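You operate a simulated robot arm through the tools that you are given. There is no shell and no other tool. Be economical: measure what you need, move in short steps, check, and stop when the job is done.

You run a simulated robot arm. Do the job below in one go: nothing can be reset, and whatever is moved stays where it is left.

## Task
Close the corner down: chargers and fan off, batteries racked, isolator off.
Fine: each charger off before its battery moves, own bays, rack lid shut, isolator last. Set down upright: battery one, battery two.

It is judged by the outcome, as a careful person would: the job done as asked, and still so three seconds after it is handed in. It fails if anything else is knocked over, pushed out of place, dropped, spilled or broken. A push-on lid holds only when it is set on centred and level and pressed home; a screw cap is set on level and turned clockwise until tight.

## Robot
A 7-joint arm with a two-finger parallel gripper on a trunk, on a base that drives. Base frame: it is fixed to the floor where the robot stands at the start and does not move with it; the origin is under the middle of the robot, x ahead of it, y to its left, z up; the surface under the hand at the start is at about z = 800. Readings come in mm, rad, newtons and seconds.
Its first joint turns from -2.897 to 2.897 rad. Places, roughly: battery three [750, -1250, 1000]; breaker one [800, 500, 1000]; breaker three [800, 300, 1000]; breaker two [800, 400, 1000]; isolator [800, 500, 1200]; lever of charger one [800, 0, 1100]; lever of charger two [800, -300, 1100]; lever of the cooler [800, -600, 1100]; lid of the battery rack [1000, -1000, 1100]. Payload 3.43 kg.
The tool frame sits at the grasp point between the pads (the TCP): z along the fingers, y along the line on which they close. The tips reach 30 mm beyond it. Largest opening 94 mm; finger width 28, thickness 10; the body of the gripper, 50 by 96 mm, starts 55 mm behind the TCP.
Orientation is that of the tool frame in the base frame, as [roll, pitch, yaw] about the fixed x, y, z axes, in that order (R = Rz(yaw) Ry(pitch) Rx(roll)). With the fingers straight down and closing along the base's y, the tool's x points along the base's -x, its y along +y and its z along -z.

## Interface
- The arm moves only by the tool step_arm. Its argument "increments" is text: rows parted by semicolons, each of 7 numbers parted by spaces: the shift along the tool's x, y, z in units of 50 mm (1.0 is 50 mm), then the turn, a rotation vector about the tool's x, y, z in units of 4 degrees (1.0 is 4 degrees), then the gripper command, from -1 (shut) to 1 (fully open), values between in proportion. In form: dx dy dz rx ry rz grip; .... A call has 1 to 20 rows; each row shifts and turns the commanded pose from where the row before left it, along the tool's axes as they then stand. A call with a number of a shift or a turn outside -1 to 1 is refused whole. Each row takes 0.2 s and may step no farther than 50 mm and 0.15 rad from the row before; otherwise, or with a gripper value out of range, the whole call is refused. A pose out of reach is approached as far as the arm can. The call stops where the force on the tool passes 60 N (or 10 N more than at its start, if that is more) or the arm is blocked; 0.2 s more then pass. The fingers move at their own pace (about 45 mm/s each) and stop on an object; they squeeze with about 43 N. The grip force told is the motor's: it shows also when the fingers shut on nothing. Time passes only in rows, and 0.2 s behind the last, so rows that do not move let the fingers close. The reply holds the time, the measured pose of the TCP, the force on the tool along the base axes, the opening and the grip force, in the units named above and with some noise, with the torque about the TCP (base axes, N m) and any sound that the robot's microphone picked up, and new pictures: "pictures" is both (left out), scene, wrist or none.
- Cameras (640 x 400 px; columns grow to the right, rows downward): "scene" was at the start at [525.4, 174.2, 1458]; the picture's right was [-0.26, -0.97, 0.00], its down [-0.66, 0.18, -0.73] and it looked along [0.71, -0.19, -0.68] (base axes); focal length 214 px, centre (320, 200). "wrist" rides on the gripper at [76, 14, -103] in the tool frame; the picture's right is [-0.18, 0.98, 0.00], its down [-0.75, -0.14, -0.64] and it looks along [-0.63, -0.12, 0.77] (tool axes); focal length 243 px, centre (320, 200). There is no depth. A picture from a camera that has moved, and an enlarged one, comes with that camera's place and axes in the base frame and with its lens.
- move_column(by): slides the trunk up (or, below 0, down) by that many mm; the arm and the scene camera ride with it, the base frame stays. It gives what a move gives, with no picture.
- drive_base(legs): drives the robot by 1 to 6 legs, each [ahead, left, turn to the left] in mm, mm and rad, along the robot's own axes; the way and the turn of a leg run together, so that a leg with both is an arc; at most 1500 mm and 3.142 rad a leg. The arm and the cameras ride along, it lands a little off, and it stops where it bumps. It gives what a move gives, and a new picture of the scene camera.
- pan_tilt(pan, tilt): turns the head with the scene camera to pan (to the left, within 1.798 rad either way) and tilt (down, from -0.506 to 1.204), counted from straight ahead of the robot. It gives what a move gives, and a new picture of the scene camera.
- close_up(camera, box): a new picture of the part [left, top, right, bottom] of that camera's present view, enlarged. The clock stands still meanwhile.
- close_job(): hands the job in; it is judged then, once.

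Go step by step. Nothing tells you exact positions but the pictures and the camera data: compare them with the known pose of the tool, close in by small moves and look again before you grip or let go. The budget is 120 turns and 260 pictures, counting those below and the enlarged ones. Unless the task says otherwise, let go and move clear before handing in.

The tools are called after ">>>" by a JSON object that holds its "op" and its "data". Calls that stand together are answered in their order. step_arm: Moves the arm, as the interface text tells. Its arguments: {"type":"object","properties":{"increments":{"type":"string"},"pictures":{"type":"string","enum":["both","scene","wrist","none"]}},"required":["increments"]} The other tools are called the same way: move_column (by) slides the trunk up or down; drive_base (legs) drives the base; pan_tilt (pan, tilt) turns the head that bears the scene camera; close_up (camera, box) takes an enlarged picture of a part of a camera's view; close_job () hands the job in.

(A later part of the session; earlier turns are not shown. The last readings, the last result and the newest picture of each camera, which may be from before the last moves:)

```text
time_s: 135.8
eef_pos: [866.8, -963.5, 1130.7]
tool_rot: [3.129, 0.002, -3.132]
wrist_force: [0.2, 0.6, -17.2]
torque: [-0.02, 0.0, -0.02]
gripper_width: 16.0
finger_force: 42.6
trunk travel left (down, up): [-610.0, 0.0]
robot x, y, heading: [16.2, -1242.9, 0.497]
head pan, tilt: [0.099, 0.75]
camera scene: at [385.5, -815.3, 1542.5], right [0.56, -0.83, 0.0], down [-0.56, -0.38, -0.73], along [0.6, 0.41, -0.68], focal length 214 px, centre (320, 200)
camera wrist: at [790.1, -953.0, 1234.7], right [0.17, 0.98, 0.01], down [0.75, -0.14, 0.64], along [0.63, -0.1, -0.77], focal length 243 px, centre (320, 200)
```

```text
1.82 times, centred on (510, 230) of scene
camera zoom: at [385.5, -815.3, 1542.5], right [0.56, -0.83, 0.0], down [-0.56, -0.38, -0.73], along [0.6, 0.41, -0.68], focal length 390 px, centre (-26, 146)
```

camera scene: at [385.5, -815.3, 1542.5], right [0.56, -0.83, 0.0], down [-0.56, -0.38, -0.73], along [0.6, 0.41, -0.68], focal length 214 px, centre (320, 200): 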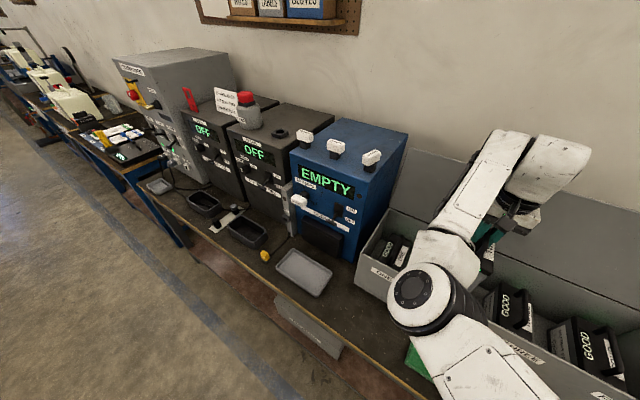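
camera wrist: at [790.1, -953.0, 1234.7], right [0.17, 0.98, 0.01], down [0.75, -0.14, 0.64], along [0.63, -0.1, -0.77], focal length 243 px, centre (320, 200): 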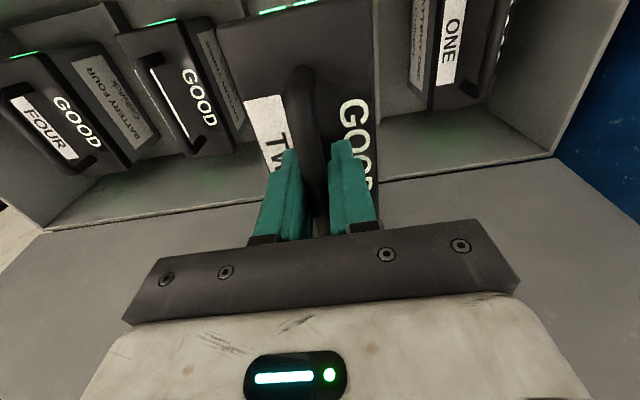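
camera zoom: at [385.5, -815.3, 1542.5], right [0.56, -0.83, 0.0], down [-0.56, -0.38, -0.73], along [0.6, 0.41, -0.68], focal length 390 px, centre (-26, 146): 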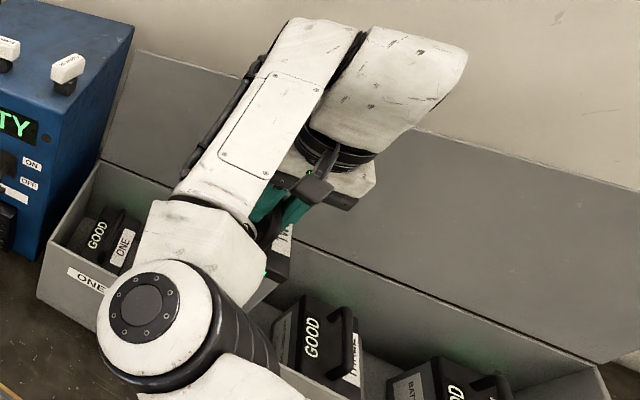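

Centred over bay TWO. Lower to about TCP 1000 and check.

>>> {"op": "step_arm", "data": {"increments": "0 -0.1 0.5 0 0 0 -1; 0 0 0.6 0 0 0 -1; 0 0 0.6 0 0 0 -1; 0 0 0.6 0 0 0 -1; 0 0 0.3 0 0 0 -1; 0 0 0 0 0 0 -1"}}

```text
time_s: 137.2
eef_pos: [866.5, -969.8, 1001.8]
tool_rot: [3.129, 0.0, -3.131]
wrist_force: [0.4, 0.7, -16.7]
torque: [-0.01, -0.03, -0.01]
gripper_width: 16.3
finger_force: 43.2
trunk travel left (down, up): [-610.0, 0.0]
robot x, y, heading: [18.2, -1240.0, 0.499]
head pan, tilt: [0.099, 0.75]
camera scene: at [385.5, -815.4, 1542.5], right [0.56, -0.83, 0.0], down [-0.56, -0.38, -0.73], along [0.6, 0.41, -0.68], focal length 214 px, centre (320, 200)
camera wrist: at [790.5, -956.5, 1105.8], right [0.17, 0.98, 0.01], down [0.75, -0.14, 0.64], along [0.63, -0.1, -0.77], focal length 243 px, centre (320, 200)
```

scene: 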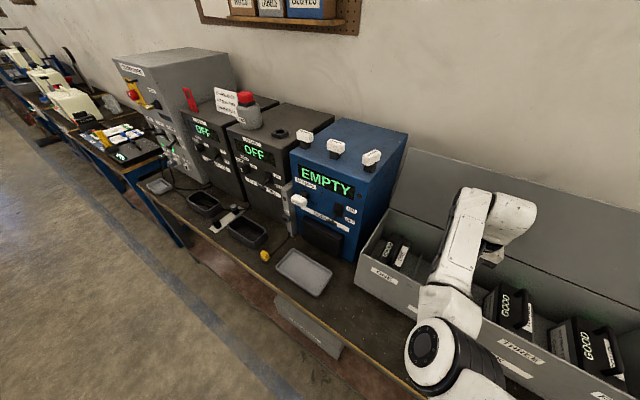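
wrist: 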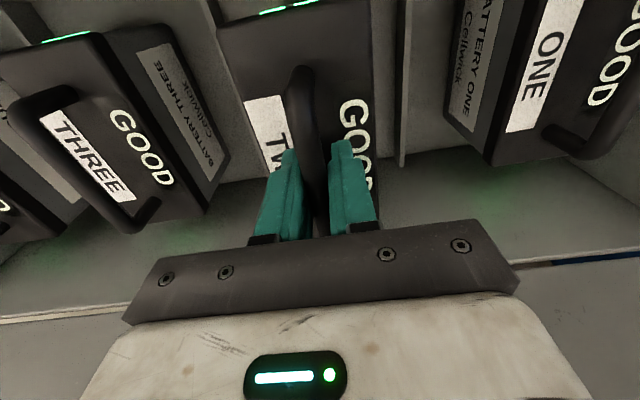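

>>> {"op": "step_arm", "data": {"increments": "0 0 0.2 0 0 0 -1; 0 0 0.2 0 0 0 -1; 0 0 0.15 0 0 0 -1; 0 0 0.1 0 0 0 -1; 0 0 0.08 0 0 0 -1; 0 0 0.08 0 0 0 -1; 0 0 0 0 0 0 -1", "pictures": "none"}}

```text
time_s: 138.8
eef_pos: [868.3, -966.6, 962.1]
tool_rot: [3.126, 0.007, -3.131]
wrist_force: [-4.7, 3.6, 2.1]
torque: [-0.02, -0.85, 0.05]
gripper_width: 16.1
finger_force: 43.4
trunk travel left (down, up): [-610.0, 0.0]
robot x, y, heading: [16.6, -1248.4, 0.493]
head pan, tilt: [0.099, 0.75]
```

The floor carries the weight now at TCP 962. Release and lift clear.

>>> {"op": "step_arm", "data": {"increments": "0 0 0 0 0 0 -0.6; 0 0 0 0 0 0 -0.3; 0 0 0 0 0 0 -0.2; 0 0 -0.3 0 0 0 -0.2; 0 0 -0.6 0 0 0 -0.2; 0 0 -0.8 0 0 0 -0.2; 0 0 -0.8 0 0 0 -0.2; 0.6 0 -0.6 0 0 0 -0.2; 0.8 0 -0.5 0 0 0 -0.2; 0.8 0 -0.5 0 0 0 -0.2; 0 0 0 0 0 0 -0.2"}}

>>> {"op": "close_up", "data": {"camera": "wrist", "box": [80, 0, 560, 250]}}

```text
time_s: 141.2
eef_pos: [756.9, -970.1, 1166.1]
tool_rot: [3.13, 0.003, -3.132]
wrist_force: [0.2, 0.3, 0.5]
torque: [-0.01, 0.0, -0.01]
gripper_width: 37.5
finger_force: 0.1
trunk travel left (down, up): [-610.0, 0.0]
robot x, y, heading: [17.7, -1246.8, 0.5]
head pan, tilt: [0.099, 0.75]
camera scene: at [384.5, -815.5, 1542.8], right [0.56, -0.83, 0.0], down [-0.56, -0.38, -0.73], along [0.6, 0.41, -0.68], focal length 214 px, centre (320, 200)
camera wrist: at [680.7, -960.0, 1270.4], right [0.17, 0.98, 0.01], down [0.75, -0.14, 0.64], along [0.63, -0.1, -0.77], focal length 243 px, centre (320, 200)
```

scene: 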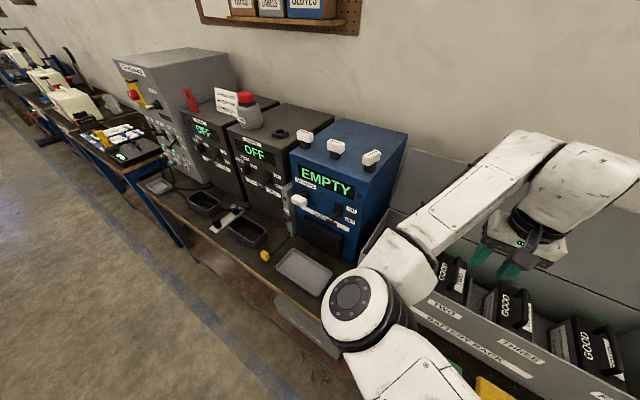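
wrist: 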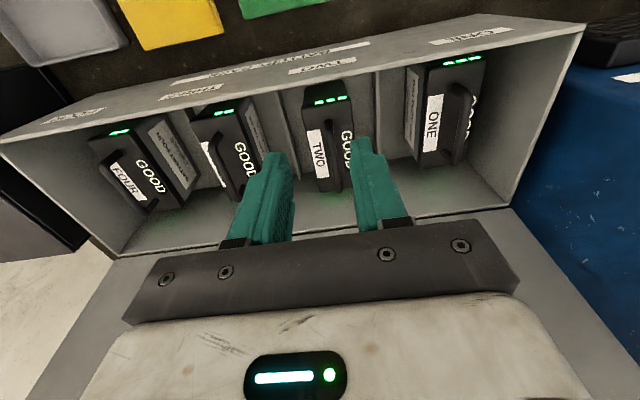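

```text
1.33 times, centred on (320, 125) of wrist
camera zoom: at [680.7, -960.0, 1270.4], right [0.17, 0.98, 0.01], down [0.75, -0.14, 0.64], along [0.63, -0.1, -0.77], focal length 324 px, centre (320, 300)
```

zoom: 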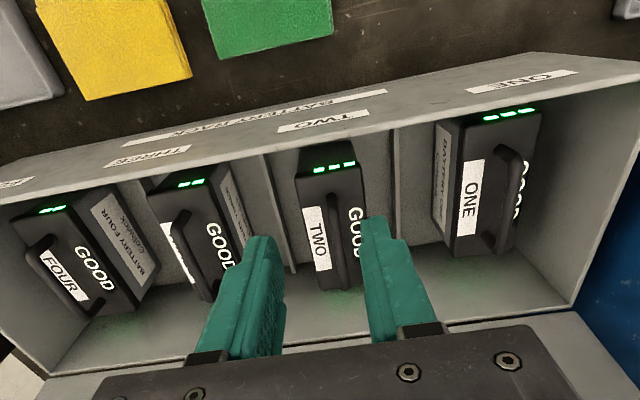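

All four batteries are in their bays, but battery one looks larger in this view; check it for lean.

>>> {"op": "close_up", "data": {"camera": "scene", "box": [350, 190, 640, 380]}}

>>> {"op": "close_up", "data": {"camera": "wrist", "box": [280, 30, 520, 200]}}

```text
2.11 times, centred on (495, 285) of scene
camera zoom: at [384.5, -815.5, 1542.8], right [0.56, -0.83, 0.0], down [-0.56, -0.38, -0.73], along [0.6, 0.41, -0.68], focal length 452 px, centre (-48, 21)
```

zoom: 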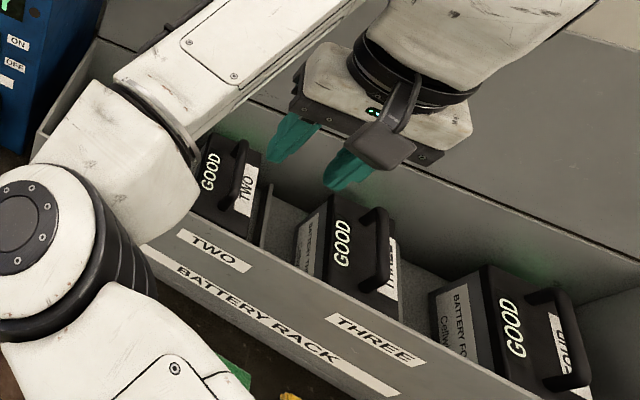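

```text
2.35 times, centred on (400, 115) of wrist
camera zoom: at [680.7, -960.0, 1270.4], right [0.17, 0.98, 0.01], down [0.75, -0.14, 0.64], along [0.63, -0.1, -0.77], focal length 571 px, centre (132, 400)
```

zoom: 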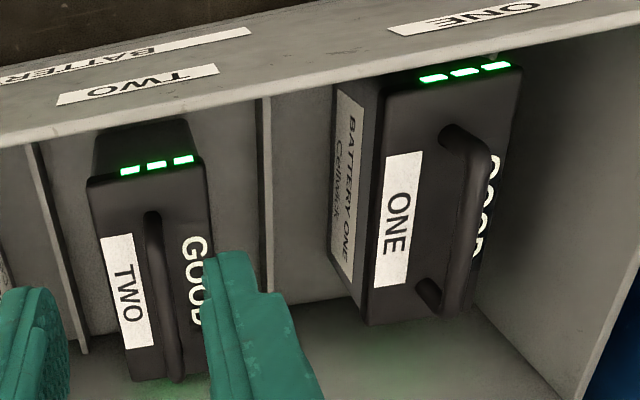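

Numbers agree that both batteries sit level at the same height. Next is the lid: hinge about (990, z 985), top edge about (1015, z 1220). Plan: straddle the edge with open fingers closing along x, pull it forward and let it down against the front finger. Raise and reposition at heading 0.

>>> {"op": "step_arm", "data": {"increments": "0 0 -0.9 0 0 0 0; 0 0 -0.9 0 0 0 0.3; 0 0 -0.9 0 0 0 0.6; 0 0 -0.9 0 0 0 1; 0 0 0 0 0 0 1", "pictures": "none"}}

>>> {"op": "drive_base", "data": {"legs": [[0, 0, -0.5], [110, 310, 0]]}}

>>> {"op": "step_arm", "data": {"increments": "0 0 0 0 0 -1 1; 0 0 0 0 0 -1 1; 0 0 0 0 0 -1 1; 0 0 0 0 0 -1 1; 0 0 0 0 0 -1 1; 0 0 0 0 0 -1 1; 0 0 0 0 0 -1 1; 0 0 0 0 0 -1 1; 0 0 0 0 0 -1 1; 0 0 0 0 0 -1 1; 0 0 0 0 0 -1 1; 0 0 0 0 0 -1 1; 0 0 0 0 0 -1 1; 0 0 0 0 0 -1 1; 0 0 0 0 0 -1 1; 0 0 0 0 0 -1 1; 0 0 0 0 0 -1 1; 0 0 0 0 0 -1 1; 0 0 0 0 0 -1 1; 0 0 0 0 0 -1 1", "pictures": "none"}}

>>> {"op": "step_arm", "data": {"increments": "0 0 0 0 0 -1 1; 0 0 0 0 0 -1 1; 0 0 0 0 0 -1 1; 0 0 0 0 0 -1 1; 0 0 0 0 0 -1 1; 0 0 0 0 0 -1 1; 0 0 0 0 0 -1 1; 0 0 0 0 0 -1 1; 0 0 0 0 0 -1 1; 0 0 0 0 0 -0.5 1; 0 0 0 0 0 0 1"}}

```text
time_s: 142.4
eef_pos: [758.2, -973.2, 1344.8]
tool_rot: [3.13, 0.003, -3.131]
wrist_force: [0.4, 0.4, 0.1]
torque: [0.0, -0.01, -0.02]
gripper_width: 93.9
finger_force: 0.0
trunk travel left (down, up): [-610.0, 0.0]
robot x, y, heading: [19.5, -1243.1, 0.495]
head pan, tilt: [0.099, 0.75]
```

```text
time_s: 146.0
eef_pos: [908.1, -1047.0, 1344.8]
tool_rot: [3.129, 0.004, 2.653]
wrist_force: [-0.5, -0.2, 0.6]
torque: [0.0, -0.01, 0.02]
gripper_width: 93.8
finger_force: 0.1
trunk travel left (down, up): [-610.0, 0.0]
robot x, y, heading: [126.7, -931.5, 0.001]
head pan, tilt: [0.099, 0.75]
camera scene: at [653.9, -727.0, 1542.8], right [0.1, -1.0, 0.0], down [-0.68, -0.07, -0.73], along [0.73, 0.07, -0.68], focal length 214 px, centre (320, 200)
```

scene: 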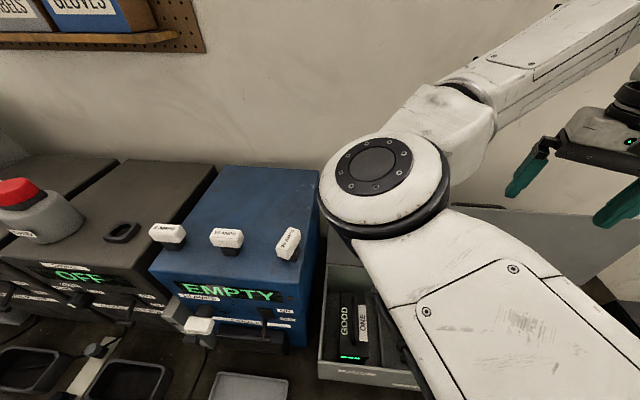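

```text
time_s: 150.2
eef_pos: [907.9, -1046.6, 1344.0]
tool_rot: [-3.14, 0.012, -2.232]
wrist_force: [0.8, -0.3, 0.6]
torque: [-0.03, 0.02, -0.02]
gripper_width: 94.2
finger_force: 0.1
trunk travel left (down, up): [-610.0, 0.0]
robot x, y, heading: [125.4, -932.0, -0.007]
head pan, tilt: [0.099, 0.75]
```

```text
time_s: 152.6
eef_pos: [905.8, -1045.9, 1343.4]
tool_rot: [-3.134, 0.011, -1.571]
wrist_force: [-0.6, -0.4, -0.3]
torque: [-0.02, 0.01, 0.0]
gripper_width: 94.1
finger_force: 0.0
trunk travel left (down, up): [-610.0, 0.0]
robot x, y, heading: [128.4, -932.7, -0.0]
head pan, tilt: [0.099, 0.75]
camera scene: at [653.9, -727.0, 1542.8], right [0.1, -1.0, 0.0], down [-0.68, -0.07, -0.73], along [0.73, 0.07, -0.68], focal length 214 px, centre (320, 200)
camera wrist: at [892.3, -1123.8, 1447.0], right [-0.98, 0.18, -0.01], down [0.14, 0.75, 0.65], along [0.12, 0.64, -0.76], focal length 243 px, centre (320, 200)
```

scene: 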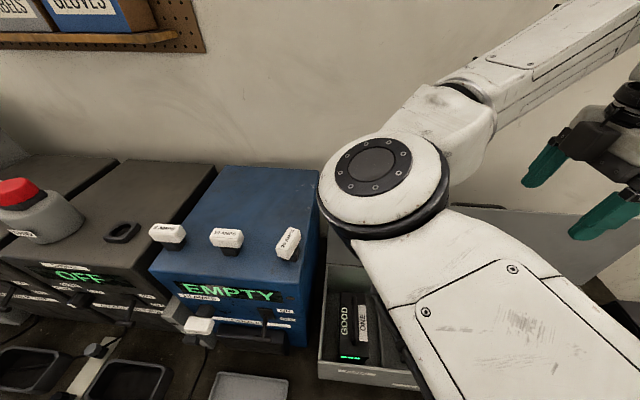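
wrist: 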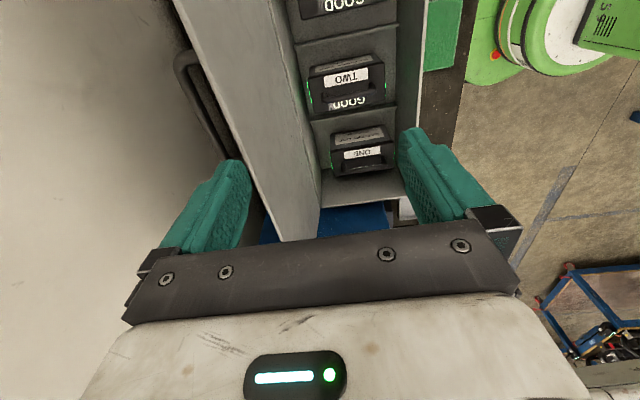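

The lid edge is near x≈1000, z≈1220, with a handle on its back face around y -1040. I'll straddle the edge at y≈-1180, clear of the handle.

>>> {"op": "drive_base", "data": {"legs": [[0, -135, 0]]}}

>>> {"op": "step_arm", "data": {"increments": "0 -0.65 0 0 0 0 1; 0 -0.65 0 0 0 0 1; 0 -0.64 0 0 0 0 1; 0 0 0.5 0 0 0 1; 0 0 0.5 0 0 0 1; 0 0 0 0 0 0 1"}}

```text
time_s: 153.9
eef_pos: [906.4, -1187.5, 1344.7]
tool_rot: [-3.132, 0.01, -1.574]
wrist_force: [-0.2, 0.0, -0.2]
torque: [-0.01, -0.04, -0.01]
gripper_width: 93.8
finger_force: 0.0
trunk travel left (down, up): [-610.0, 0.0]
robot x, y, heading: [127.0, -1074.2, -0.007]
head pan, tilt: [0.099, 0.75]
camera scene: at [654.2, -867.4, 1542.8], right [0.09, -1.0, 0.0], down [-0.68, -0.06, -0.73], along [0.73, 0.07, -0.68], focal length 214 px, centre (320, 200)
```

scene: 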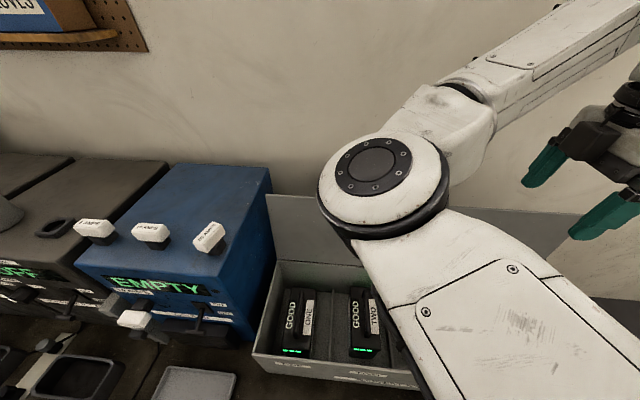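

```text
time_s: 155.3
eef_pos: [1003.8, -1186.8, 1295.1]
tool_rot: [-3.132, 0.012, -1.575]
wrist_force: [-0.1, -0.4, -0.3]
torque: [0.02, 0.0, 0.01]
gripper_width: 94.0
finger_force: 0.0
trunk travel left (down, up): [-610.0, 0.0]
robot x, y, heading: [123.2, -1069.9, -0.006]
head pan, tilt: [0.099, 0.75]
camera scene: at [654.3, -867.3, 1542.7], right [0.09, -1.0, 0.0], down [-0.68, -0.06, -0.73], along [0.73, 0.07, -0.68], focal length 214 px, centre (320, 200)
camera wrist: at [987.6, -1264.5, 1397.9], right [-0.98, 0.19, -0.01], down [0.14, 0.75, 0.65], along [0.13, 0.64, -0.76], focal length 243 px, centre (320, 200)
```

scene: 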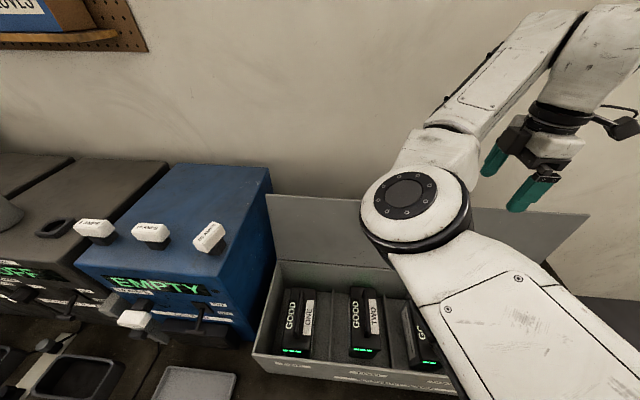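
wrist: 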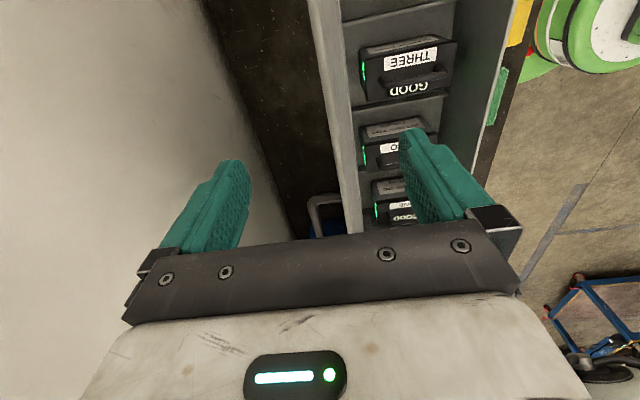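

The lid edge lies between the fingers (edge x≈991). Descend to straddle it.

>>> {"op": "step_arm", "data": {"increments": "0 0.1 0.5 0 0 0 1; 0 0 0.5 0 0 0 1; 0 0 0.5 0 0 0 1; 0 0 0.1 0 0 0 1; 0 0 0 0 0 0 1"}}

>>> {"op": "close_up", "data": {"camera": "scene", "box": [430, 80, 640, 280]}}

```text
time_s: 156.5
eef_pos: [1000.1, -1186.5, 1215.3]
tool_rot: [-3.132, 0.01, -1.574]
wrist_force: [0.2, 0.1, 0.3]
torque: [0.0, 0.03, 0.0]
gripper_width: 94.0
finger_force: 0.0
trunk travel left (down, up): [-610.0, 0.0]
robot x, y, heading: [129.1, -1071.0, 0.001]
head pan, tilt: [0.099, 0.75]
camera scene: at [654.2, -867.3, 1542.8], right [0.09, -1.0, 0.0], down [-0.68, -0.06, -0.73], along [0.73, 0.07, -0.68], focal length 214 px, centre (320, 200)
camera wrist: at [984.7, -1263.4, 1317.4], right [-0.98, 0.19, -0.01], down [0.14, 0.75, 0.65], along [0.13, 0.64, -0.76], focal length 243 px, centre (320, 200)
```

scene: 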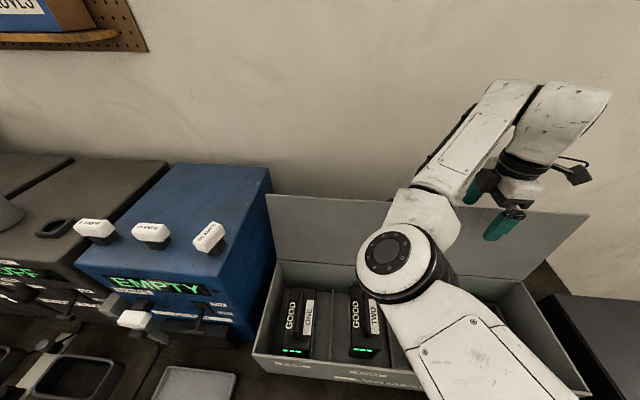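
wrist: 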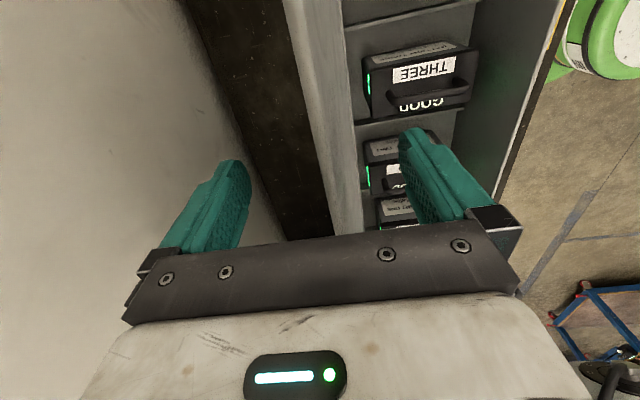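

```text
2.00 times, centred on (535, 180) of scene
camera zoom: at [654.2, -867.3, 1542.8], right [0.09, -1.0, 0.0], down [-0.68, -0.06, -0.73], along [0.73, 0.07, -0.68], focal length 429 px, centre (-110, 240)
```

zoom: 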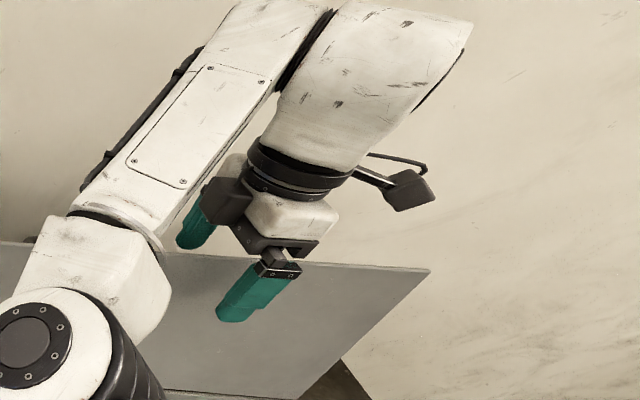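

Straddling. Narrow the gap, then pull the lid forward past vertical.

>>> {"op": "step_arm", "data": {"increments": "0 0.2 0 0 0 0 0; 0 0 0 0 0 0 -0.3; 0 0 0 0 0 0 -0.3; 0 0 0 0 0 0 -0.3; 0 0 0 0 0 0 -0.3; 0 0.42 0 0 0 0 -0.2; 0 0.42 0 0 0 0 -0.15; 0 0 0 0 0 0 -0.15"}}

```text
time_s: 158.3
eef_pos: [947.8, -1185.4, 1214.0]
tool_rot: [-3.133, 0.01, -1.576]
wrist_force: [6.8, -1.8, 3.9]
torque: [-0.08, -0.08, 0.04]
gripper_width: 43.5
finger_force: 2.9
trunk travel left (down, up): [-610.0, 0.0]
robot x, y, heading: [126.4, -1067.8, -0.003]
head pan, tilt: [0.099, 0.75]
camera scene: at [654.4, -867.3, 1542.7], right [0.09, -1.0, 0.0], down [-0.68, -0.06, -0.73], along [0.73, 0.07, -0.68], focal length 214 px, centre (320, 200)
camera wrist: at [933.4, -1263.1, 1317.1], right [-0.98, 0.19, -0.01], down [0.14, 0.75, 0.65], along [0.13, 0.64, -0.76], focal length 243 px, centre (320, 200)
```

scene: 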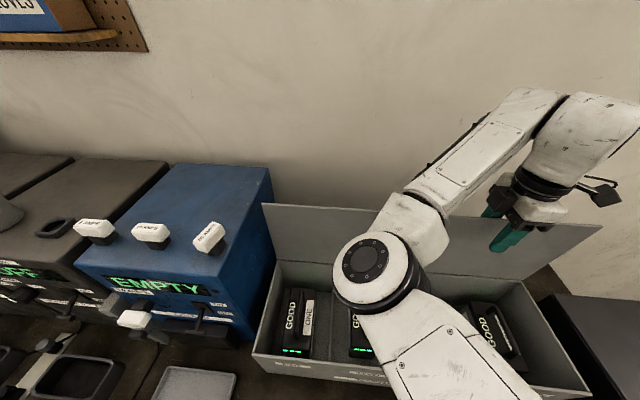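
wrist: 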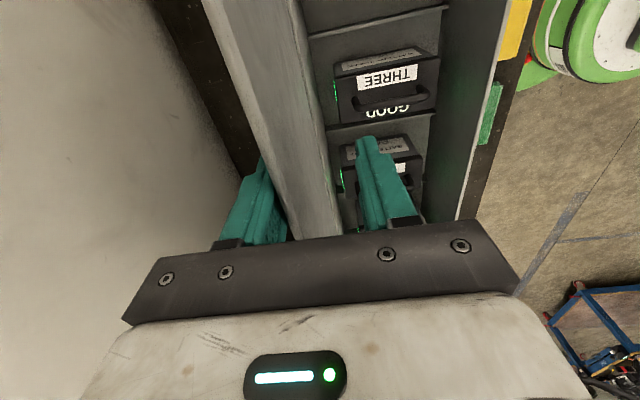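

The lid follows the rear finger (friction hinge). Continue along the arc.

>>> {"op": "step_arm", "data": {"increments": "0 0.32 0.16 0 0 0 0; 0 0.32 0.16 0 0 0 0.15; 0 0.32 0.16 0 0 0 0.3; 0 0.27 0.25 0 0 0 0.4; 0 0.27 0.25 0 0 0 0.55; 0 0.27 0.25 0 0 0 0.7; 0 0 0 0 0 0 0.7"}}

```text
time_s: 159.9
eef_pos: [859.1, -1185.4, 1152.5]
tool_rot: [-3.135, 0.009, -1.577]
wrist_force: [1.4, -0.1, 0.0]
torque: [0.01, -0.07, 0.01]
gripper_width: 80.9
finger_force: 0.9
trunk travel left (down, up): [-610.0, 0.0]
robot x, y, heading: [124.8, -1068.6, -0.002]
head pan, tilt: [0.099, 0.75]
camera scene: at [654.2, -867.3, 1542.6], right [0.09, -1.0, 0.0], down [-0.68, -0.06, -0.73], along [0.73, 0.07, -0.68], focal length 214 px, centre (320, 200)
camera wrist: at [844.1, -1262.7, 1254.7], right [-0.98, 0.19, -0.01], down [0.14, 0.75, 0.65], along [0.13, 0.64, -0.76], focal length 243 px, centre (320, 200)
```

scene: 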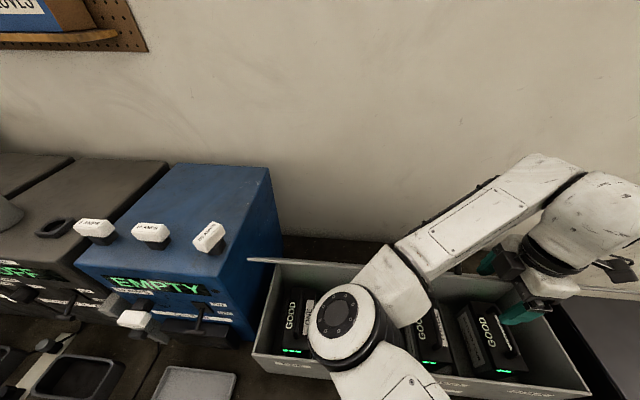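
wrist: 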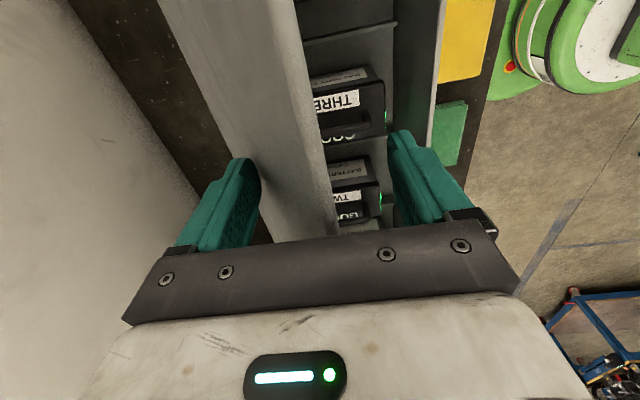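

>>> {"op": "step_arm", "data": {"increments": "0 0.25 0.3 0 0 0 0.8; 0 0.25 0.3 0 0 0 0.9; 0 0.25 0.3 0 0 0 1; 0 0.2 0.35 0 0 0 1; 0 0.2 0.35 0 0 0 1; 0 0 0 0 0 0 1"}}

```text
time_s: 161.1
eef_pos: [810.1, -1184.0, 1085.5]
tool_rot: [-3.101, 0.0, -1.57]
wrist_force: [-19.6, 1.6, 30.3]
torque: [0.82, -3.32, 1.35]
gripper_width: 94.2
finger_force: 0.5
trunk travel left (down, up): [-610.0, 0.0]
robot x, y, heading: [125.8, -1068.6, -0.005]
head pan, tilt: [0.099, 0.75]
stopped in row 5: the force on the tool passed its limit at 74 N (the readings are from after the stop); the commanded pose is now the measured one
camera scene: at [651.7, -867.1, 1543.8], right [0.09, -1.0, 0.0], down [-0.68, -0.06, -0.73], along [0.73, 0.07, -0.68], focal length 214 px, centre (320, 200)
camera wrist: at [791.5, -1261.9, 1188.3], right [-0.98, 0.18, -0.04], down [0.12, 0.75, 0.65], along [0.15, 0.63, -0.76], focal length 243 px, centre (320, 200)
```

scene: 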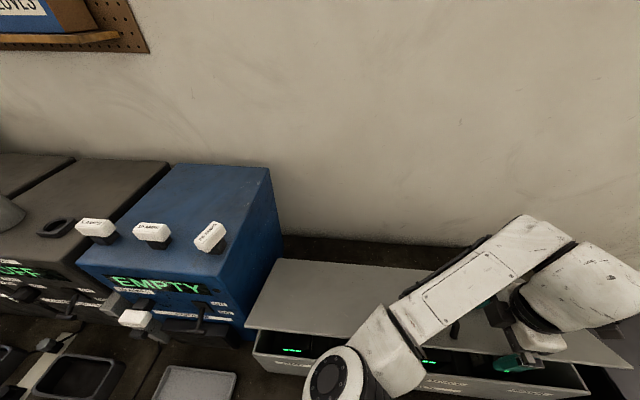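
wrist: 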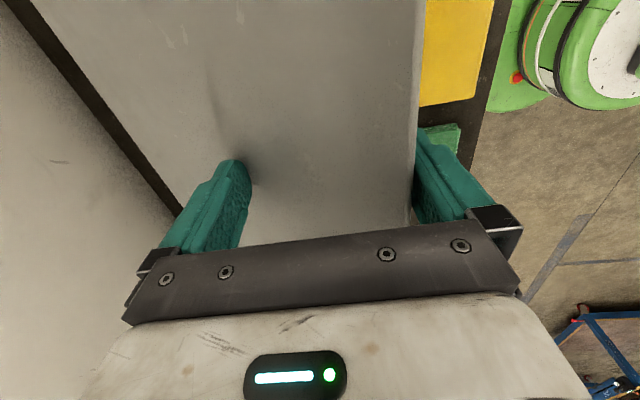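

The lid is about 20° from shut and wedged between the fingers. Lift off, close the fingers, and press it down from above.

>>> {"op": "step_arm", "data": {"increments": "0 -0.1 -0.4 0 0 0 1; 0 0 -0.7 0 0 0 1; 0 0 -0.7 0 0 0 0; 0 0 0 0 0 0 -1; 0 0 0 0 0 0 -1; 0 0 0 0 0 0 -1; 0 0 0 0 0 0 -1"}}

```text
time_s: 162.7
eef_pos: [811.4, -1185.9, 1169.5]
tool_rot: [-3.105, 0.002, -1.571]
wrist_force: [0.2, 0.2, -1.0]
torque: [0.04, 0.0, -0.01]
gripper_width: 0.0
finger_force: 9.4
trunk travel left (down, up): [-610.0, 0.0]
robot x, y, heading: [126.3, -1065.7, -0.004]
head pan, tilt: [0.099, 0.75]
camera scene: at [654.2, -867.4, 1542.8], right [0.09, -1.0, 0.0], down [-0.68, -0.06, -0.73], along [0.73, 0.07, -0.68], focal length 214 px, centre (320, 200)
camera wrist: at [794.5, -1263.1, 1273.6], right [-0.98, 0.18, -0.04], down [0.12, 0.75, 0.65], along [0.15, 0.63, -0.76], focal length 243 px, centre (320, 200)
```

scene: 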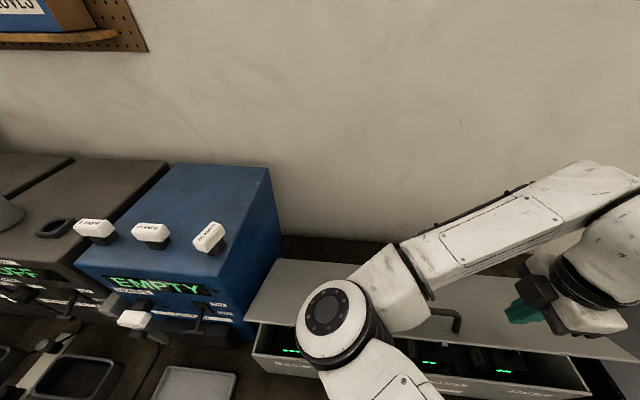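
wrist: 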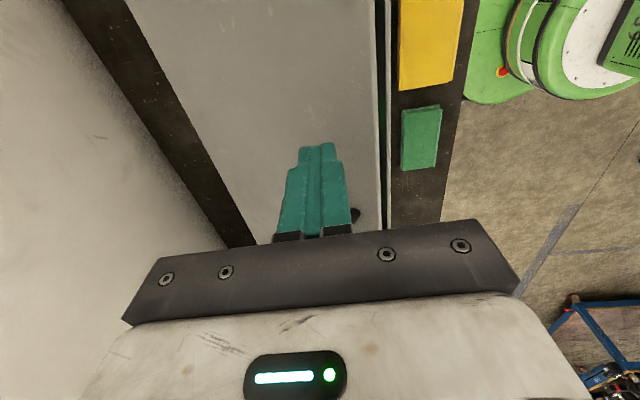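

The lid stays put on its hinge friction. Press it down near its front edge, in moderate steps.

>>> {"op": "step_arm", "data": {"increments": "0 0.7 0 0 0 0 -1; 0 0 0.4 0 0 0 -1; 0 0 0.4 0 0 0 -1; 0 0 0.4 0 0 0 -1; 0 0 0.4 0 0 0 -1; 0 0 0.4 0 0 0 -1; 0 0 0.3 0 0 0 -1; 0 0 0 0 0 0 -1"}}

```text
time_s: 164.5
eef_pos: [782.7, -1184.5, 1054.3]
tool_rot: [-3.103, 0.002, -1.571]
wrist_force: [-0.3, -0.6, 1.1]
torque: [0.0, -0.05, -0.01]
gripper_width: 0.0
finger_force: 32.9
trunk travel left (down, up): [-610.0, 0.0]
robot x, y, heading: [128.4, -1071.0, -0.001]
head pan, tilt: [0.099, 0.75]
camera scene: at [654.2, -867.4, 1542.8], right [0.09, -1.0, 0.0], down [-0.68, -0.06, -0.73], along [0.73, 0.07, -0.68], focal length 214 px, centre (320, 200)
camera wrist: at [764.4, -1261.5, 1157.9], right [-0.98, 0.18, -0.03], down [0.12, 0.75, 0.65], along [0.15, 0.63, -0.76], focal length 243 px, centre (320, 200)
```

scene: 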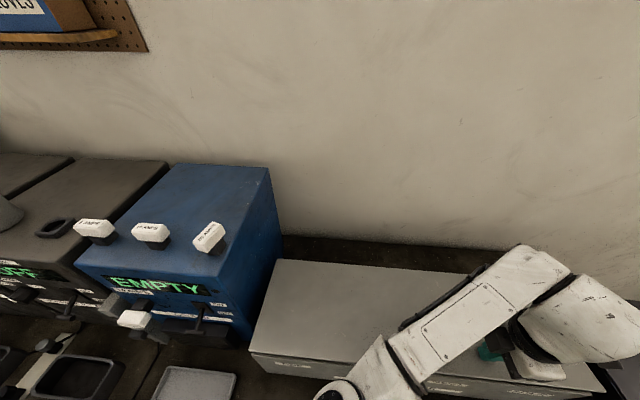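
wrist: 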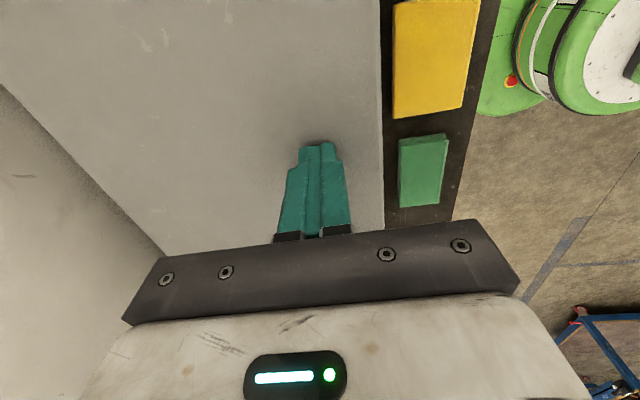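

Nearly flat. Continue down until it seats.

>>> {"op": "step_arm", "data": {"increments": "0 0 0.25 0 0 0 -1; 0 0 0.2 0 0 0 -1; 0 0 0.15 0 0 0 -1; 0 0 0.1 0 0 0 -1; 0 0 0.1 0 0 0 -1; 0 0 0 0 0 0 -1", "pictures": "none"}}

```text
time_s: 165.3
eef_pos: [783.1, -1184.4, 1032.7]
tool_rot: [-3.099, -0.008, -1.575]
wrist_force: [-8.4, 3.8, 37.5]
torque: [0.35, 0.45, -0.07]
gripper_width: 0.0
finger_force: 33.1
trunk travel left (down, up): [-610.0, 0.0]
robot x, y, heading: [125.9, -1073.3, -0.001]
head pan, tilt: [0.099, 0.75]
stopped in row 4: the force on the tool passed its limit at 72 N (the readings are from after the stop); the commanded pose is now the measured one
```

It pressed home at about 70 N. Lift off and inspect the lid.

>>> {"op": "step_arm", "data": {"increments": "0 0 -0.5 0 0 0 -1; 0 0 -0.9 0 0 0 -1; 0 0 -0.9 0 0 0 -1; 0 0 -0.9 0 0 0 -1; 0 0 -0.9 0 0 0 -1; 0 0 -0.9 0 0 0 -1; 0 0 -0.9 0 0 0 -1; 0 0 -0.5 0 0 0 -1; 0 0 0 0 0 0 -1"}}

>>> {"op": "close_up", "data": {"camera": "scene", "box": [200, 220, 640, 400]}}

```text
time_s: 167.3
eef_pos: [779.8, -1177.8, 1346.9]
tool_rot: [-3.101, -0.004, -1.571]
wrist_force: [-1.0, -0.1, -0.2]
torque: [0.0, 0.0, 0.01]
gripper_width: 0.2
finger_force: 32.3
out of reach, approached as far as the arm can: row 6
trunk travel left (down, up): [-610.0, 0.0]
robot x, y, heading: [123.4, -1066.9, -0.006]
head pan, tilt: [0.099, 0.75]
camera scene: at [654.0, -867.4, 1542.8], right [0.09, -1.0, 0.0], down [-0.68, -0.06, -0.73], along [0.73, 0.07, -0.68], focal length 214 px, centre (320, 200)
camera wrist: at [759.8, -1254.2, 1449.6], right [-0.98, 0.18, -0.04], down [0.11, 0.76, 0.64], along [0.15, 0.63, -0.76], focal length 243 px, centre (320, 200)
```

scene: 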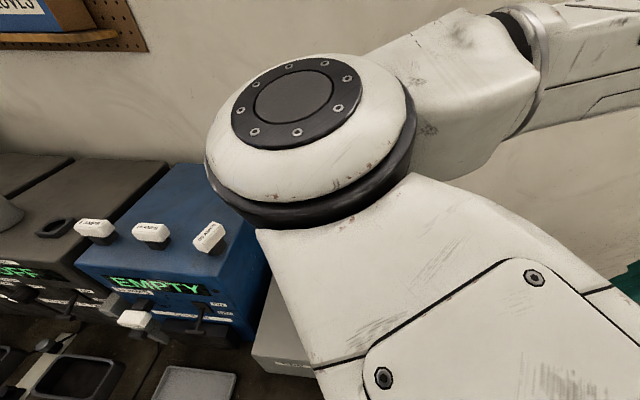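
wrist: 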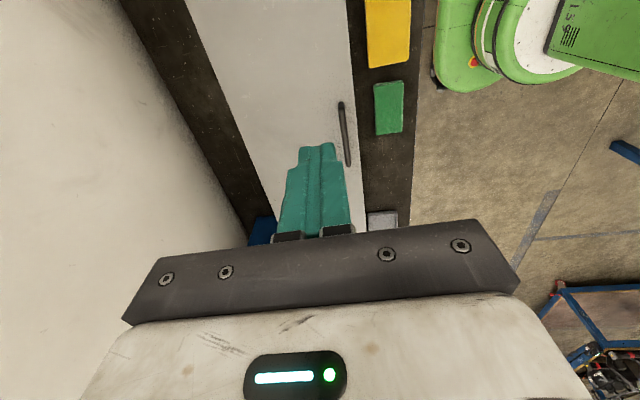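

```text
1.45 times, centred on (420, 310) of scene
camera zoom: at [654.0, -867.4, 1542.8], right [0.09, -1.0, 0.0], down [-0.68, -0.06, -0.73], along [0.73, 0.07, -0.68], focal length 312 px, centre (174, 40)
```

zoom: 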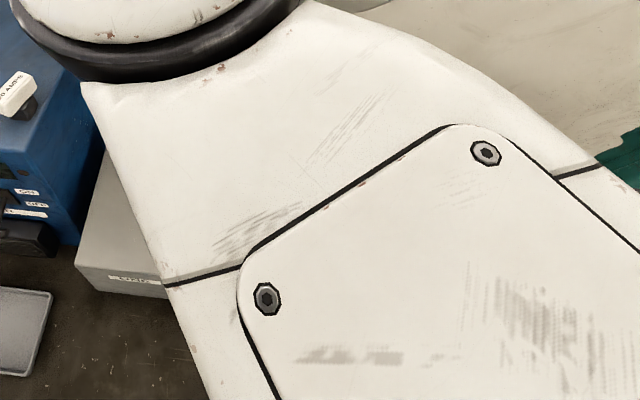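

The lid looks shut. Next I'll square the twisted 20 A fuse by closing the fingers gently around it; drive the hand to y≈-652 and look from above.

>>> {"op": "drive_base", "data": {"legs": [[0, 522, 0]]}}

>>> {"op": "step_arm", "data": {"increments": "0 -0.5 0 0 0 0 0; 0 0 0 0 0 0 0; 0 0 0 0 0 0 0"}}

>>> {"op": "close_up", "data": {"camera": "wrist", "box": [200, 0, 440, 240]}}

```text
time_s: 170.3
eef_pos: [780.8, -659.0, 1345.5]
tool_rot: [-3.099, -0.003, -1.568]
wrist_force: [-0.1, -0.8, 0.7]
torque: [0.02, 0.01, 0.02]
gripper_width: 0.3
finger_force: 33.6
trunk travel left (down, up): [-610.0, 0.0]
robot x, y, heading: [128.8, -554.8, 0.001]
head pan, tilt: [0.099, 0.75]
camera scene: at [654.7, -348.4, 1542.8], right [0.1, -1.0, 0.0], down [-0.68, -0.07, -0.73], along [0.73, 0.07, -0.68], focal length 214 px, centre (320, 200)
```

scene: 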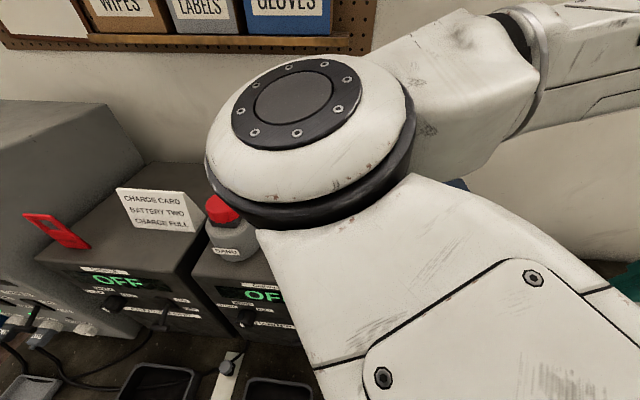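

```text
time_s: 171.2
eef_pos: [805.9, -657.1, 1347.8]
tool_rot: [-3.1, -0.005, -1.567]
wrist_force: [-0.7, 0.1, -1.0]
torque: [0.02, -0.01, 0.01]
gripper_width: 46.9
finger_force: 0.0
trunk travel left (down, up): [-610.0, 0.0]
robot x, y, heading: [126.6, -552.6, 0.004]
head pan, tilt: [0.099, 0.75]
camera scene: at [654.6, -348.4, 1542.8], right [0.1, -1.0, 0.0], down [-0.68, -0.07, -0.73], along [0.73, 0.07, -0.68], focal length 214 px, centre (320, 200)
camera wrist: at [788.0, -733.6, 1450.8], right [-0.98, 0.18, -0.04], down [0.11, 0.76, 0.64], along [0.15, 0.63, -0.76], focal length 243 px, centre (320, 200)
```

scene: 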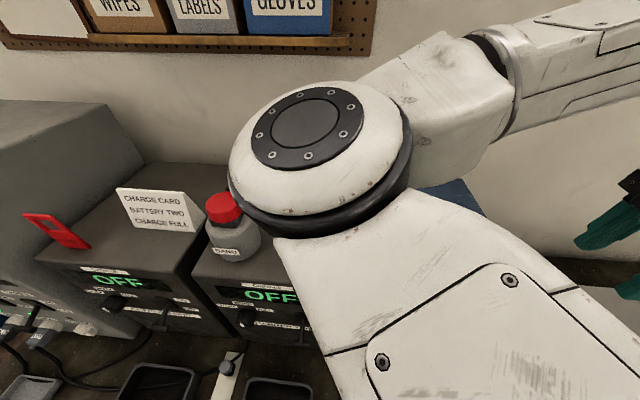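
wrist: 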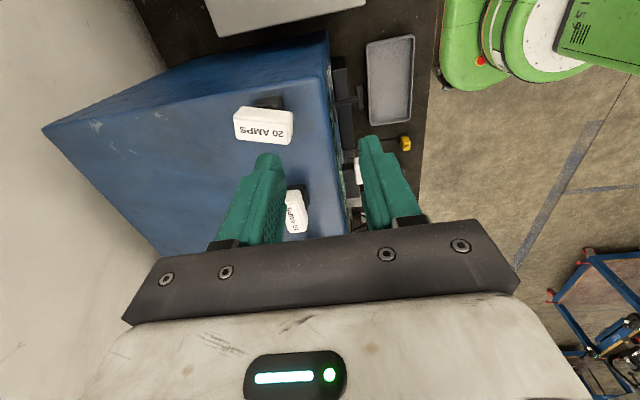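

```text
1.67 times, centred on (320, 120) of wrist
camera zoom: at [788.0, -733.6, 1450.8], right [-0.98, 0.18, -0.04], down [0.11, 0.76, 0.64], along [0.15, 0.63, -0.76], focal length 404 px, centre (320, 333)
```

zoom: 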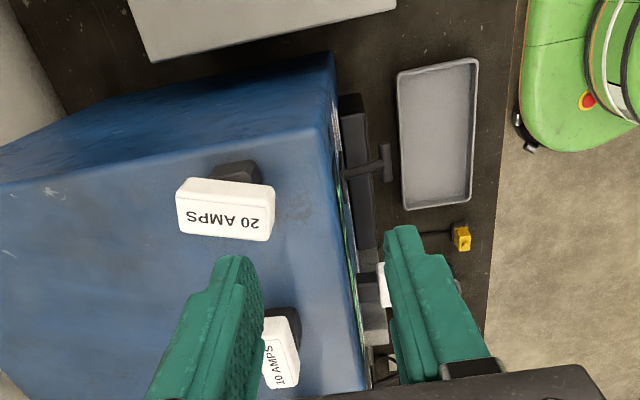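

The 20 A fuse cap has been turned about 75° but hasn't moved off its seat. I'll align the tool with it, grip it lightly in place, and turn it back. First rotate the tool.

>>> {"op": "step_arm", "data": {"increments": "0 0 0 0 0 1 0; 0 0 0 0 0 1 0; 0 0 0 0 0 1 0; 0 0 0 0 0 1 0; 0 0 0 0 0 1 0; 0 0 0 0 0 1 0; 0 0 0 0 0 1 0; 0 0 0 0 0 1 0; 0 0 0 0 0 1 0; 0 0 0 0 0 1 0; 0 0 0 0 0 1 0; 0 0 0 0 0 1 0; 0 0 0 0 0 1 0; 0 0 0 0 0 1 0; 0 0 0 0 0 1 0; 0 0 0 0 0 1 0; 0 0 0 0 0 1 0; 0 0 0 0 0 1 0; 0 0 0 0 0 1 0; 0 0 0 0 0 1 0", "pictures": "none"}}

>>> {"op": "step_arm", "data": {"increments": "0 0 0 0 0 1 0; 0 0 0 0 0 1 0; 0 0 0 0 0.6 0.5 0; 0 0 0 0 0 0 0"}}

```text
time_s: 175.3
eef_pos: [804.7, -657.8, 1347.0]
tool_rot: [-3.131, 0.04, -2.966]
wrist_force: [0.9, 0.1, -0.6]
torque: [0.0, -0.01, 0.03]
gripper_width: 47.0
finger_force: 0.1
trunk travel left (down, up): [-610.0, 0.0]
robot x, y, heading: [128.4, -553.5, 0.005]
head pan, tilt: [0.099, 0.75]
```

```text
time_s: 176.3
eef_pos: [805.5, -656.4, 1347.0]
tool_rot: [-3.136, 0.0, -3.139]
wrist_force: [-0.8, 0.0, 0.3]
torque: [0.0, 0.0, 0.0]
gripper_width: 46.9
finger_force: 0.0
trunk travel left (down, up): [-610.0, 0.0]
robot x, y, heading: [125.3, -553.0, -0.002]
head pan, tilt: [0.099, 0.75]
camera scene: at [654.7, -348.4, 1542.8], right [0.1, -1.0, 0.0], down [-0.68, -0.07, -0.73], along [0.73, 0.07, -0.68], focal length 214 px, centre (320, 200)
camera wrist: at [728.6, -644.3, 1451.2], right [0.18, 0.98, 0.0], down [0.75, -0.14, 0.64], along [0.63, -0.12, -0.77], focal length 243 px, centre (320, 200)
```

scene: 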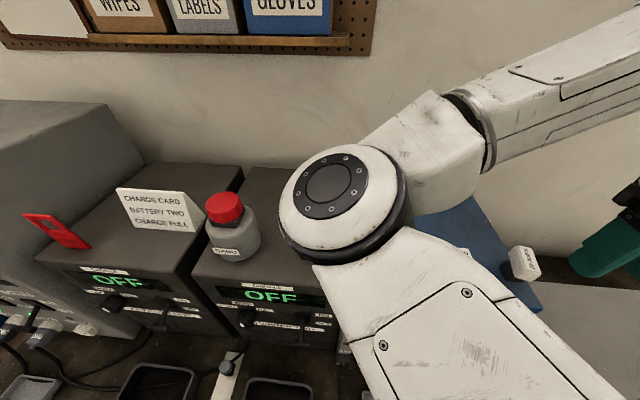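
wrist: 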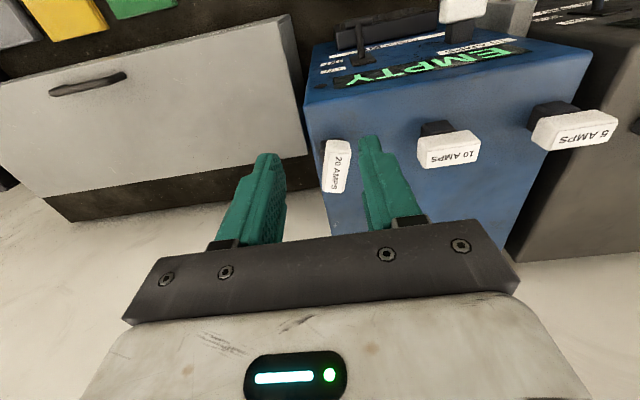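

The lid is shut. Zoom in on the fuse cap for alignment.

>>> {"op": "close_up", "data": {"camera": "wrist", "box": [280, 100, 480, 240]}}

>>> {"op": "close_up", "data": {"camera": "wrist", "box": [0, 0, 330, 240]}}

```text
2.86 times, centred on (380, 170) of wrist
camera zoom: at [728.6, -644.3, 1451.2], right [0.18, 0.98, 0.0], down [0.75, -0.14, 0.64], along [0.63, -0.12, -0.77], focal length 693 px, centre (149, 286)
```

zoom: 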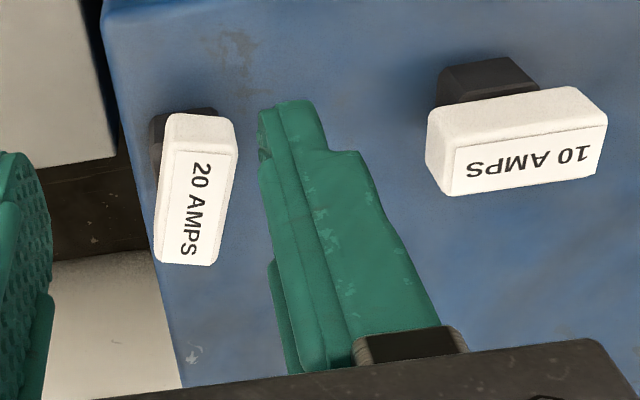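

```text
1.67 times, centred on (165, 120) of wrist
camera zoom: at [728.6, -644.3, 1451.2], right [0.18, 0.98, 0.0], down [0.75, -0.14, 0.64], along [0.63, -0.12, -0.77], focal length 404 px, centre (578, 333)
```

zoom: 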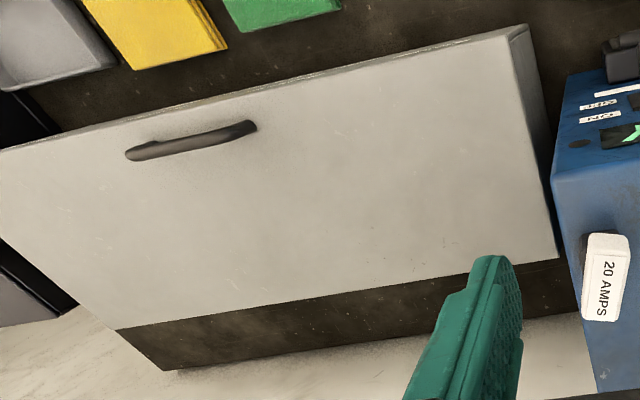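

Fuse cap centre is about (863, -654.5), top z 1248, turned about 16° short of lying along x. Align over it and descend partway.

>>> {"op": "step_arm", "data": {"increments": "-0.58 0.02 0 0 0 0 0; -0.57 0.02 0 0 0 0 0; 0 0 0 0 0 0.82 0; 0 0 0 0 0 0.82 0; 0 0 0 0 0 0.82 0; 0 0 0 0 0 0.82 0; 0 0 0 0 0 0.82 0; 0 0 0.6 0 0 0 0; 0 0 0.6 0 0 0 0; 0 0 0 0 0 0 0"}}

>>> {"op": "close_up", "data": {"camera": "wrist", "box": [220, 60, 420, 240]}}

```text
time_s: 178.6
eef_pos: [862.4, -654.6, 1286.1]
tool_rot: [-3.137, 0.003, 2.86]
wrist_force: [0.4, -0.2, 0.4]
torque: [0.02, 0.0, 0.01]
gripper_width: 47.3
finger_force: 0.1
trunk travel left (down, up): [-610.0, 0.0]
robot x, y, heading: [127.3, -552.1, 0.0]
head pan, tilt: [0.099, 0.75]
camera scene: at [654.7, -348.4, 1542.8], right [0.1, -1.0, 0.0], down [-0.68, -0.07, -0.73], along [0.73, 0.07, -0.68], focal length 214 px, centre (320, 200)
camera wrist: at [793.7, -620.2, 1390.2], right [0.45, 0.89, 0.0], down [0.68, -0.34, 0.64], along [0.57, -0.29, -0.77], focal length 243 px, centre (320, 200)
```

scene: 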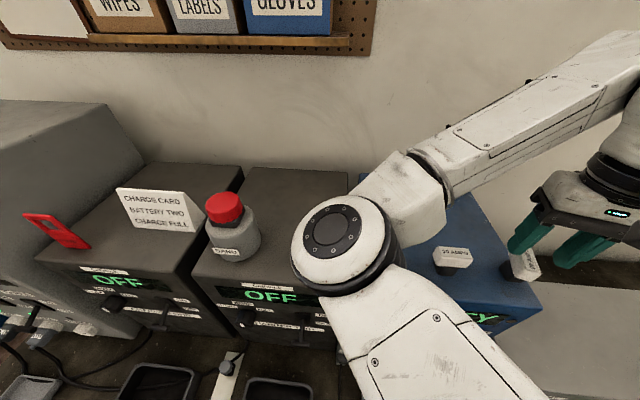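
wrist: 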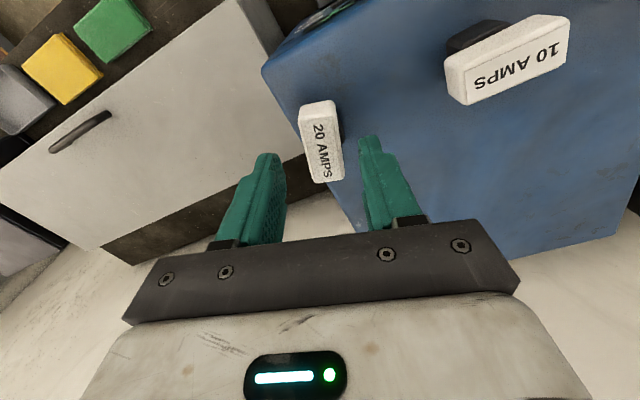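

```text
2.22 times, centred on (320, 150) of wrist
camera zoom: at [793.7, -620.2, 1390.2], right [0.45, 0.89, 0.0], down [0.68, -0.34, 0.64], along [0.57, -0.29, -0.77], focal length 539 px, centre (320, 311)
```

zoom: 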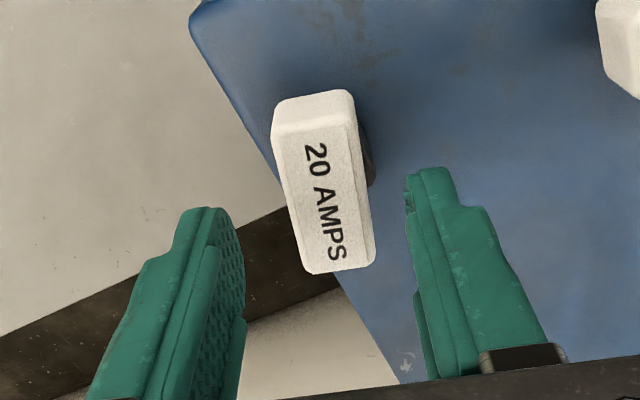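

Well aligned. Descend 26 mm, grip, and turn it back about 74° clockwise in place.

>>> {"op": "step_arm", "data": {"increments": "0 0.02 0.25 0 0 0 0; 0 0 0.25 0 0 0 0; 0 0 0 0 0 0 -0.4; 0 0 0 0 0 0 -0.7; 0 0 0 0 0 0 -1; 0 0 0 0 0 0 -1", "pictures": "wrist"}}

```text
time_s: 179.9
eef_pos: [863.4, -654.4, 1260.9]
tool_rot: [-3.139, 0.001, 2.858]
wrist_force: [0.1, 0.5, 0.4]
torque: [0.02, -0.01, 0.0]
gripper_width: 22.7
finger_force: 42.9
trunk travel left (down, up): [-610.0, 0.0]
robot x, y, heading: [126.5, -551.6, 0.004]
head pan, tilt: [0.099, 0.75]
camera wrist: at [794.0, -619.6, 1365.4], right [0.45, 0.89, 0.0], down [0.68, -0.34, 0.64], along [0.57, -0.29, -0.77], focal length 243 px, centre (320, 200)
```

wrist: 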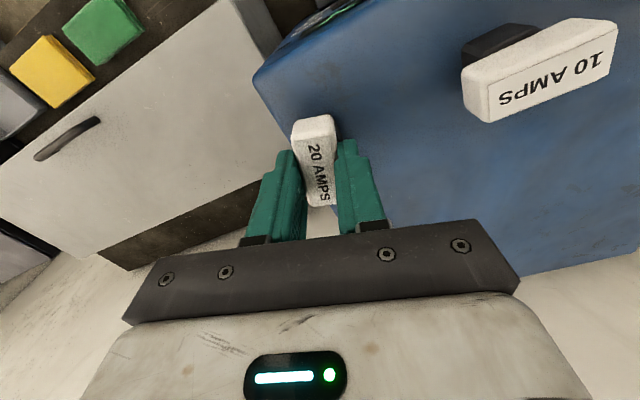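

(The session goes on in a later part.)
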